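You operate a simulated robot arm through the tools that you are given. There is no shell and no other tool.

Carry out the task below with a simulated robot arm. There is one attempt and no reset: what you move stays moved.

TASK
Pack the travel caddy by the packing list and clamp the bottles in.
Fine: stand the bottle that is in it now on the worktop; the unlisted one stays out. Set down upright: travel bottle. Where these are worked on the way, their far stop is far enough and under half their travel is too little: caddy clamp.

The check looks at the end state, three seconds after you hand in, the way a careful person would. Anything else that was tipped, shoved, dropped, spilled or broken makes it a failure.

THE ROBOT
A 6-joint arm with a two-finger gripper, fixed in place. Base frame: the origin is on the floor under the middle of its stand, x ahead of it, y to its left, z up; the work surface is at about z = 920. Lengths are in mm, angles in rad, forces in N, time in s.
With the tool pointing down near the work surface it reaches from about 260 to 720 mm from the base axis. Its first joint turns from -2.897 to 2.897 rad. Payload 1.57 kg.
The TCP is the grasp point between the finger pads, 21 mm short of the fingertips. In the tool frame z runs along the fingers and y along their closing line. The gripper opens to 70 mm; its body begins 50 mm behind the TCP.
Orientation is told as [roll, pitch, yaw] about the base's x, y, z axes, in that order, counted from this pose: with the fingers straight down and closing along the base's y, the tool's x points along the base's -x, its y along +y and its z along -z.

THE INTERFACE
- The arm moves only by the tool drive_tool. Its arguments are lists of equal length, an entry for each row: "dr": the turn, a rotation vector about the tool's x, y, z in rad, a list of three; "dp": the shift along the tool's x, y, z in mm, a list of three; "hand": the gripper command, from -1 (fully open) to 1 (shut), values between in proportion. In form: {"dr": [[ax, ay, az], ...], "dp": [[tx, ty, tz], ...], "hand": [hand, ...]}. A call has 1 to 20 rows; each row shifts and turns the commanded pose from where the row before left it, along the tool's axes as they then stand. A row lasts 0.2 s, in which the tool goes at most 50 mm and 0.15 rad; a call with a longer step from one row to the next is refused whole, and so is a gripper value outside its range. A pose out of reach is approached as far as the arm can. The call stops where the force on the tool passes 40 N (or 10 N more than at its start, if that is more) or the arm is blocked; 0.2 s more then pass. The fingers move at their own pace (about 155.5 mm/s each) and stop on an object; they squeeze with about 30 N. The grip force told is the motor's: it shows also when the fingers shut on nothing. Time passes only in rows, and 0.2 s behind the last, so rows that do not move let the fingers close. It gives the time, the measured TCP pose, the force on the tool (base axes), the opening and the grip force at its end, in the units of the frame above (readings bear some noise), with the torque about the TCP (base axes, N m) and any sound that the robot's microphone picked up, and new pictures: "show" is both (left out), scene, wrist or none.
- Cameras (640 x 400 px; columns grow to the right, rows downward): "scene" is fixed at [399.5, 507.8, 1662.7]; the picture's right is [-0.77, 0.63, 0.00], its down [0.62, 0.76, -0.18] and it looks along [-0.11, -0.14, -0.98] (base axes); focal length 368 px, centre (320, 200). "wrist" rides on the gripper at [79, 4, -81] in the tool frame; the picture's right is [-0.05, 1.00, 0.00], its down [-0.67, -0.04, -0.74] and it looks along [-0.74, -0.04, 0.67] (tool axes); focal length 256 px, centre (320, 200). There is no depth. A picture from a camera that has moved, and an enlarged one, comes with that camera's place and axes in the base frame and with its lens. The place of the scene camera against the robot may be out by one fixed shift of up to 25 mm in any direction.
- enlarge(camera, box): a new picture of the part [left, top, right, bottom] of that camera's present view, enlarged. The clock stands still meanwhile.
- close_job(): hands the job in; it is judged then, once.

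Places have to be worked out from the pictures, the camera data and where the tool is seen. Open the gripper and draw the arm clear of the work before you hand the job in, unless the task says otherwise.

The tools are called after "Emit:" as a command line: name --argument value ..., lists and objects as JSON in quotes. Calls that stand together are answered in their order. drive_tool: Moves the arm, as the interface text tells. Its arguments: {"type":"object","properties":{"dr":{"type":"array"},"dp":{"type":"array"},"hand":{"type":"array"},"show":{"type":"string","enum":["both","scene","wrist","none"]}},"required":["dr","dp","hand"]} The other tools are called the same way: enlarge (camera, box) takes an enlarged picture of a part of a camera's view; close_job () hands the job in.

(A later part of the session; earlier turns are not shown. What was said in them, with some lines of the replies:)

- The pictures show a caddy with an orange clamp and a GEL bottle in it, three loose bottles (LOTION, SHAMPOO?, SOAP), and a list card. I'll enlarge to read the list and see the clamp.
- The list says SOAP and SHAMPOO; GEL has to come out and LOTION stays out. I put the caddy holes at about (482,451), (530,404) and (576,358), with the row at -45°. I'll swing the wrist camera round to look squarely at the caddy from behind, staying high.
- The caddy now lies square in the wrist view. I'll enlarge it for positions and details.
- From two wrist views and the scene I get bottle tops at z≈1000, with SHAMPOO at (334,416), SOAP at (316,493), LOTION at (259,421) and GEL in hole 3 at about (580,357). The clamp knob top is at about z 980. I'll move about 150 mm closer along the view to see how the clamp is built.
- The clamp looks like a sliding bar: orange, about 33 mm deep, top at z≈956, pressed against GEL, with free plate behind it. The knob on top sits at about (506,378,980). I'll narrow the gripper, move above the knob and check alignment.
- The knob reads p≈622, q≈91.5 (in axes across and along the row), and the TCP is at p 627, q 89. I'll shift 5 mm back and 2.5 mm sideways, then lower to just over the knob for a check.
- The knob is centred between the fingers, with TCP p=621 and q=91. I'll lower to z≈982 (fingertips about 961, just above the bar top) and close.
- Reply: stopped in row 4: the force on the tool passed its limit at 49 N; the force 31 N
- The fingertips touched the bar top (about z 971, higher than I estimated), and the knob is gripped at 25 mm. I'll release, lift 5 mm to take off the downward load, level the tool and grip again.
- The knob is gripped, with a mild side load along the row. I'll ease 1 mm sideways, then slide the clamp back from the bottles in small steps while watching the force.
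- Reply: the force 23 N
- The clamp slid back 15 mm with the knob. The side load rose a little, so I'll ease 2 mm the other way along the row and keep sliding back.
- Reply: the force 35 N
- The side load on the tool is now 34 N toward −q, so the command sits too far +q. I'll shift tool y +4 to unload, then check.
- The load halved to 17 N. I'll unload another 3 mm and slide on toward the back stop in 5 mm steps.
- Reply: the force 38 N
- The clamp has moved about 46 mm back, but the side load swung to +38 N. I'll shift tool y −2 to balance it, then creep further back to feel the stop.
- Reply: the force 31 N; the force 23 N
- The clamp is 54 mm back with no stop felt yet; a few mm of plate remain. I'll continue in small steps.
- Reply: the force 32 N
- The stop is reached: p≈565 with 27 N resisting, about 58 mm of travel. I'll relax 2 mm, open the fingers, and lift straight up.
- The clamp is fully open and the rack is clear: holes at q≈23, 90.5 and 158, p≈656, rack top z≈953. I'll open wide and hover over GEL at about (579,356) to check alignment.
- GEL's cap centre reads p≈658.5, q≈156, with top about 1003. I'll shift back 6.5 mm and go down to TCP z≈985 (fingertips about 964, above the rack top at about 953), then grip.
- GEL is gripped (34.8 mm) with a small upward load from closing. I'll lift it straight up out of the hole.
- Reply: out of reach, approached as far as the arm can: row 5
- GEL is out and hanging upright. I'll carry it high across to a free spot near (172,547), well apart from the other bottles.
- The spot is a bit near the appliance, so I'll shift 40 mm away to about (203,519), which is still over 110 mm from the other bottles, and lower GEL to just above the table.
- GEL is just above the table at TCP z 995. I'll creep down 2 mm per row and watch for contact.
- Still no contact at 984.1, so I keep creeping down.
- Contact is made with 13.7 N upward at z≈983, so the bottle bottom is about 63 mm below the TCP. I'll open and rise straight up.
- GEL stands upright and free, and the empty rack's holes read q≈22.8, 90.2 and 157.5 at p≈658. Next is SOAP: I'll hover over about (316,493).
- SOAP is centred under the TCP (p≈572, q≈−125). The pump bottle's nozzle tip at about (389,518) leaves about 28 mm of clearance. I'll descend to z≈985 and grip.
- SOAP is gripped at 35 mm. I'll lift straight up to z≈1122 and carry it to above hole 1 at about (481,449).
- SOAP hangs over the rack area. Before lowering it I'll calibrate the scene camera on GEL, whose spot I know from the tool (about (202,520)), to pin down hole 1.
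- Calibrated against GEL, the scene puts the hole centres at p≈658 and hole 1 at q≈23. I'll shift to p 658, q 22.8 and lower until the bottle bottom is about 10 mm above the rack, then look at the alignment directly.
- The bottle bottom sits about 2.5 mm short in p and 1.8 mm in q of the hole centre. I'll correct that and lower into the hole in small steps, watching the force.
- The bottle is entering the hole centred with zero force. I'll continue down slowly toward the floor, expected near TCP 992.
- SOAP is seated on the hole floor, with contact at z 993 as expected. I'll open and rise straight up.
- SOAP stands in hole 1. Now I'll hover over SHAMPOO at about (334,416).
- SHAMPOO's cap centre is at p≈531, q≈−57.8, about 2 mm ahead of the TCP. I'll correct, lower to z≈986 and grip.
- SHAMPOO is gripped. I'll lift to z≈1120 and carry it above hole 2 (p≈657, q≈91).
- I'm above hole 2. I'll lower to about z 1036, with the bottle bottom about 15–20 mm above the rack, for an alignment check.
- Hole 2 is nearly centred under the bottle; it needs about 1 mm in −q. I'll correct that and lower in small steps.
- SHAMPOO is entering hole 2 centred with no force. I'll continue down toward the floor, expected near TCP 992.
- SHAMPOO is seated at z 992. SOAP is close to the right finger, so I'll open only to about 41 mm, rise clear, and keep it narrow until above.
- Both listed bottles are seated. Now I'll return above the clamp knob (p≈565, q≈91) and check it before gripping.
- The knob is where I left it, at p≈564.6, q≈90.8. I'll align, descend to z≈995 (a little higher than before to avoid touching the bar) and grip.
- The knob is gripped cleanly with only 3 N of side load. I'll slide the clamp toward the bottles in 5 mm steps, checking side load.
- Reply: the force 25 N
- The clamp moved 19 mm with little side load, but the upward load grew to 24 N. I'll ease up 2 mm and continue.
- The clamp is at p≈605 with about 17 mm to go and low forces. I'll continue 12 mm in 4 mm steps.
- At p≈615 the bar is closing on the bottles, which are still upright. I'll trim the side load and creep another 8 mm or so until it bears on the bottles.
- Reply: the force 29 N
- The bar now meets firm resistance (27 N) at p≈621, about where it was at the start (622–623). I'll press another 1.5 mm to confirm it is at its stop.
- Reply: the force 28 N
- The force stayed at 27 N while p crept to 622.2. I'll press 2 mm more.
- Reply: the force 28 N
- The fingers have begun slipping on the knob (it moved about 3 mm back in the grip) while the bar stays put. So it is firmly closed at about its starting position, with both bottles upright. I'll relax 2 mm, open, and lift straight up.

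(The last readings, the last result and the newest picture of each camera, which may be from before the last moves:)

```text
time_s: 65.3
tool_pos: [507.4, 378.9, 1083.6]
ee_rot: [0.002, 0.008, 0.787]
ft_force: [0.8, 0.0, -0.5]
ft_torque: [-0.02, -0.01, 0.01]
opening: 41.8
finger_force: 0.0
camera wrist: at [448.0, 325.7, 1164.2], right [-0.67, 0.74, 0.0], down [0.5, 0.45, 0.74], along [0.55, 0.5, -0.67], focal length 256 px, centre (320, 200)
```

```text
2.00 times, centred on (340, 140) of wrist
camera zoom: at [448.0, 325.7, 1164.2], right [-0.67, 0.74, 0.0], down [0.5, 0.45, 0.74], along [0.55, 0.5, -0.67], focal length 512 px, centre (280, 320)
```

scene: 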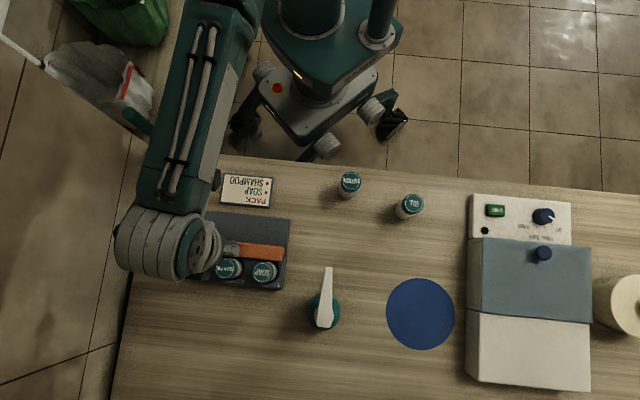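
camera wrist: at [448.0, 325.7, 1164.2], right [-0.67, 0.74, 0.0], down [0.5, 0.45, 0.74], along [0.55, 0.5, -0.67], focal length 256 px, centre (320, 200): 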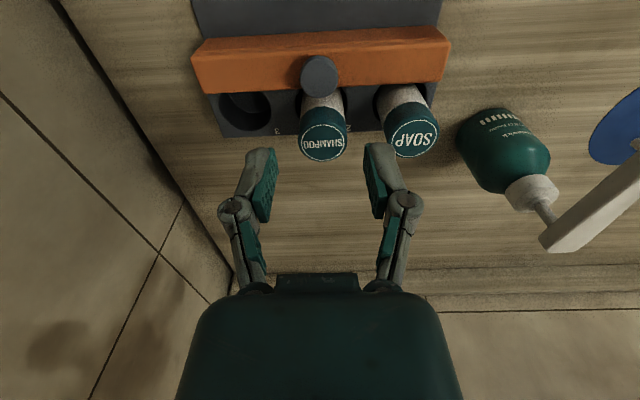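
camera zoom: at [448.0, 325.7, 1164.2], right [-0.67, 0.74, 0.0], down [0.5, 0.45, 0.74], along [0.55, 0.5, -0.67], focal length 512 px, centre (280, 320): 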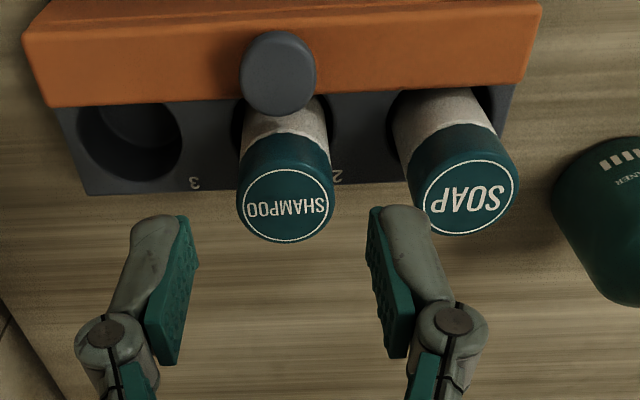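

The clamp stayed closed on SHAMPOO and SOAP. I'll retract the arm up and back toward its start position to inspect the whole scene.

Emit:
drive_tool --dr '[[0, 0, 0], [0, 0, 0], [0, 0, 0], [0, 0, 0], [0, 0, 0], [0, 0, 0], [0, 0, 0], [0, 0, 0], [0, 0, 0]]' --dp '[[0, 0, -30], [10, 0, -30], [28, 33, -10], [28, 33, -10], [28, 33, -10], [28, 33, -10], [28, 33, -10], [28, 33, 0], [0, 0, 0]]' --hand '[-0.2, -0.2, -1, -1, -1, -1, -1, -1, -1]'

Emit:
enlarge --camera "scene" --box '[160, 160, 320, 300]'

Emit:
enlarge --camera "scene" --box '[290, 150, 450, 350]'

Emit:
enlarge --camera "wrist" --box '[0, 0, 640, 280]'

```text
time_s: 67.3
tool_pos: [239.2, 392.3, 1193.6]
ee_rot: [0.003, 0.007, 0.787]
ft_force: [0.1, -0.3, 0.3]
ft_torque: [-0.02, -0.03, 0.05]
opening: 70.1
finger_force: 0.0
camera wrist: at [179.7, 338.5, 1275.2], right [-0.67, 0.74, 0.0], down [0.5, 0.45, 0.74], along [0.55, 0.5, -0.67], focal length 256 px, centre (320, 200)
```

scene: 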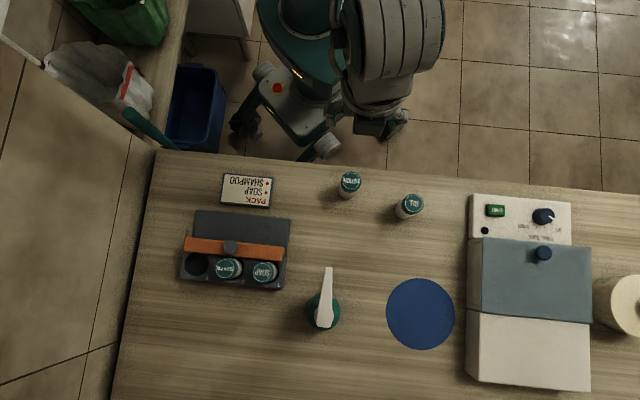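
wrist: 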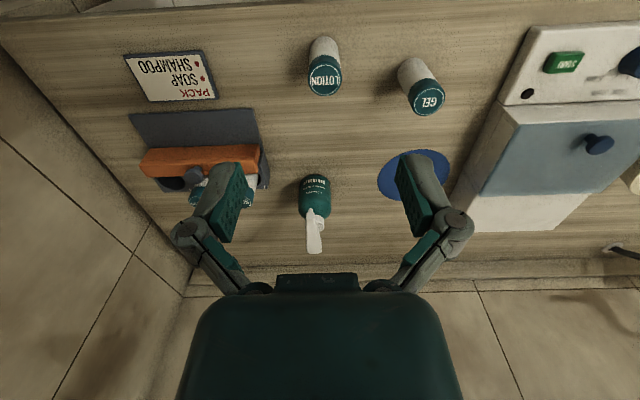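

```text
2.86 times, centred on (240, 230) of scene
camera zoom: at [399.5, 507.8, 1662.7], right [-0.77, 0.63, 0.0], down [0.62, 0.76, -0.18], along [-0.11, -0.14, -0.98], focal length 1052 px, centre (549, 114)
```

zoom: 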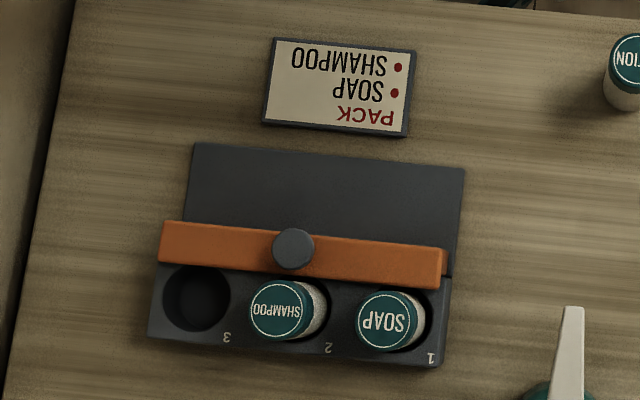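

```text
2.00 times, centred on (370, 250) of scene
camera zoom: at [399.5, 507.8, 1662.7], right [-0.77, 0.63, 0.0], down [0.62, 0.76, -0.18], along [-0.11, -0.14, -0.98], focal length 736 px, centre (220, 100)
```

zoom: 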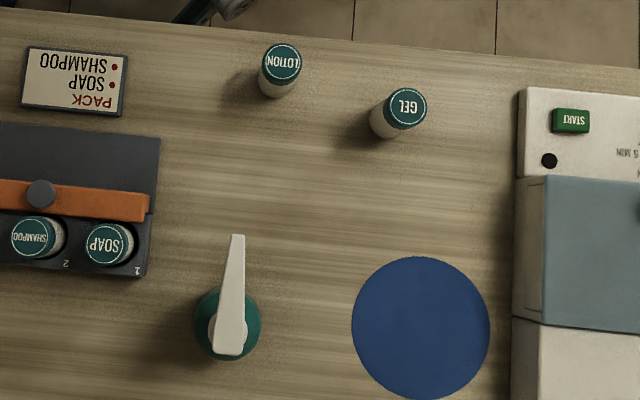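

```text
1.00 times, centred on (320, 140) of wrist (not enlarged: the box is as wide or as high as the picture)
camera zoom: at [179.7, 338.5, 1275.2], right [-0.67, 0.74, 0.0], down [0.5, 0.45, 0.74], along [0.55, 0.5, -0.67], focal length 256 px, centre (320, 260)
```

zoom: 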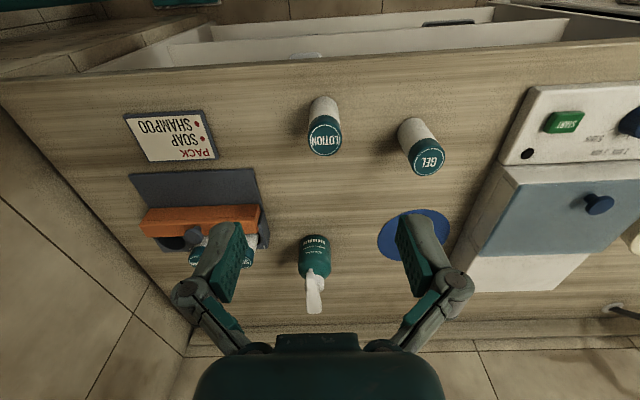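

SOAP is in hole 1 and SHAMPOO in hole 2, both upright. The clamp is closed at exactly its starting pixel position, GEL stands upright on the worktop, and LOTION and everything else look untouched. The gripper is open and the arm is clear, so I'm handing in.

Emit:
close_job

```text
The job is handed in.
```

I packed the caddy by the list and handed the job in; I haven't seen the check's result.

- **In the caddy:** SOAP stands in hole 1 and SHAMPOO in hole 2, both upright. The list gives no hole numbers, so I followed its order.
- **Out of the caddy:** GEL stands upright on the worktop at about (202, 520). LOTION, the unlisted bottle, was not touched.
- **Clamp:** I slid it back to its rear stop, about 58 mm, to free GEL. Once the two bottles were in, I slid it forward until it would go no further. In the scene picture it sits where it was at the start.

The final pictures showed nothing else moved or tipped. The gripper was open and the arm back near its starting position before I handed in.
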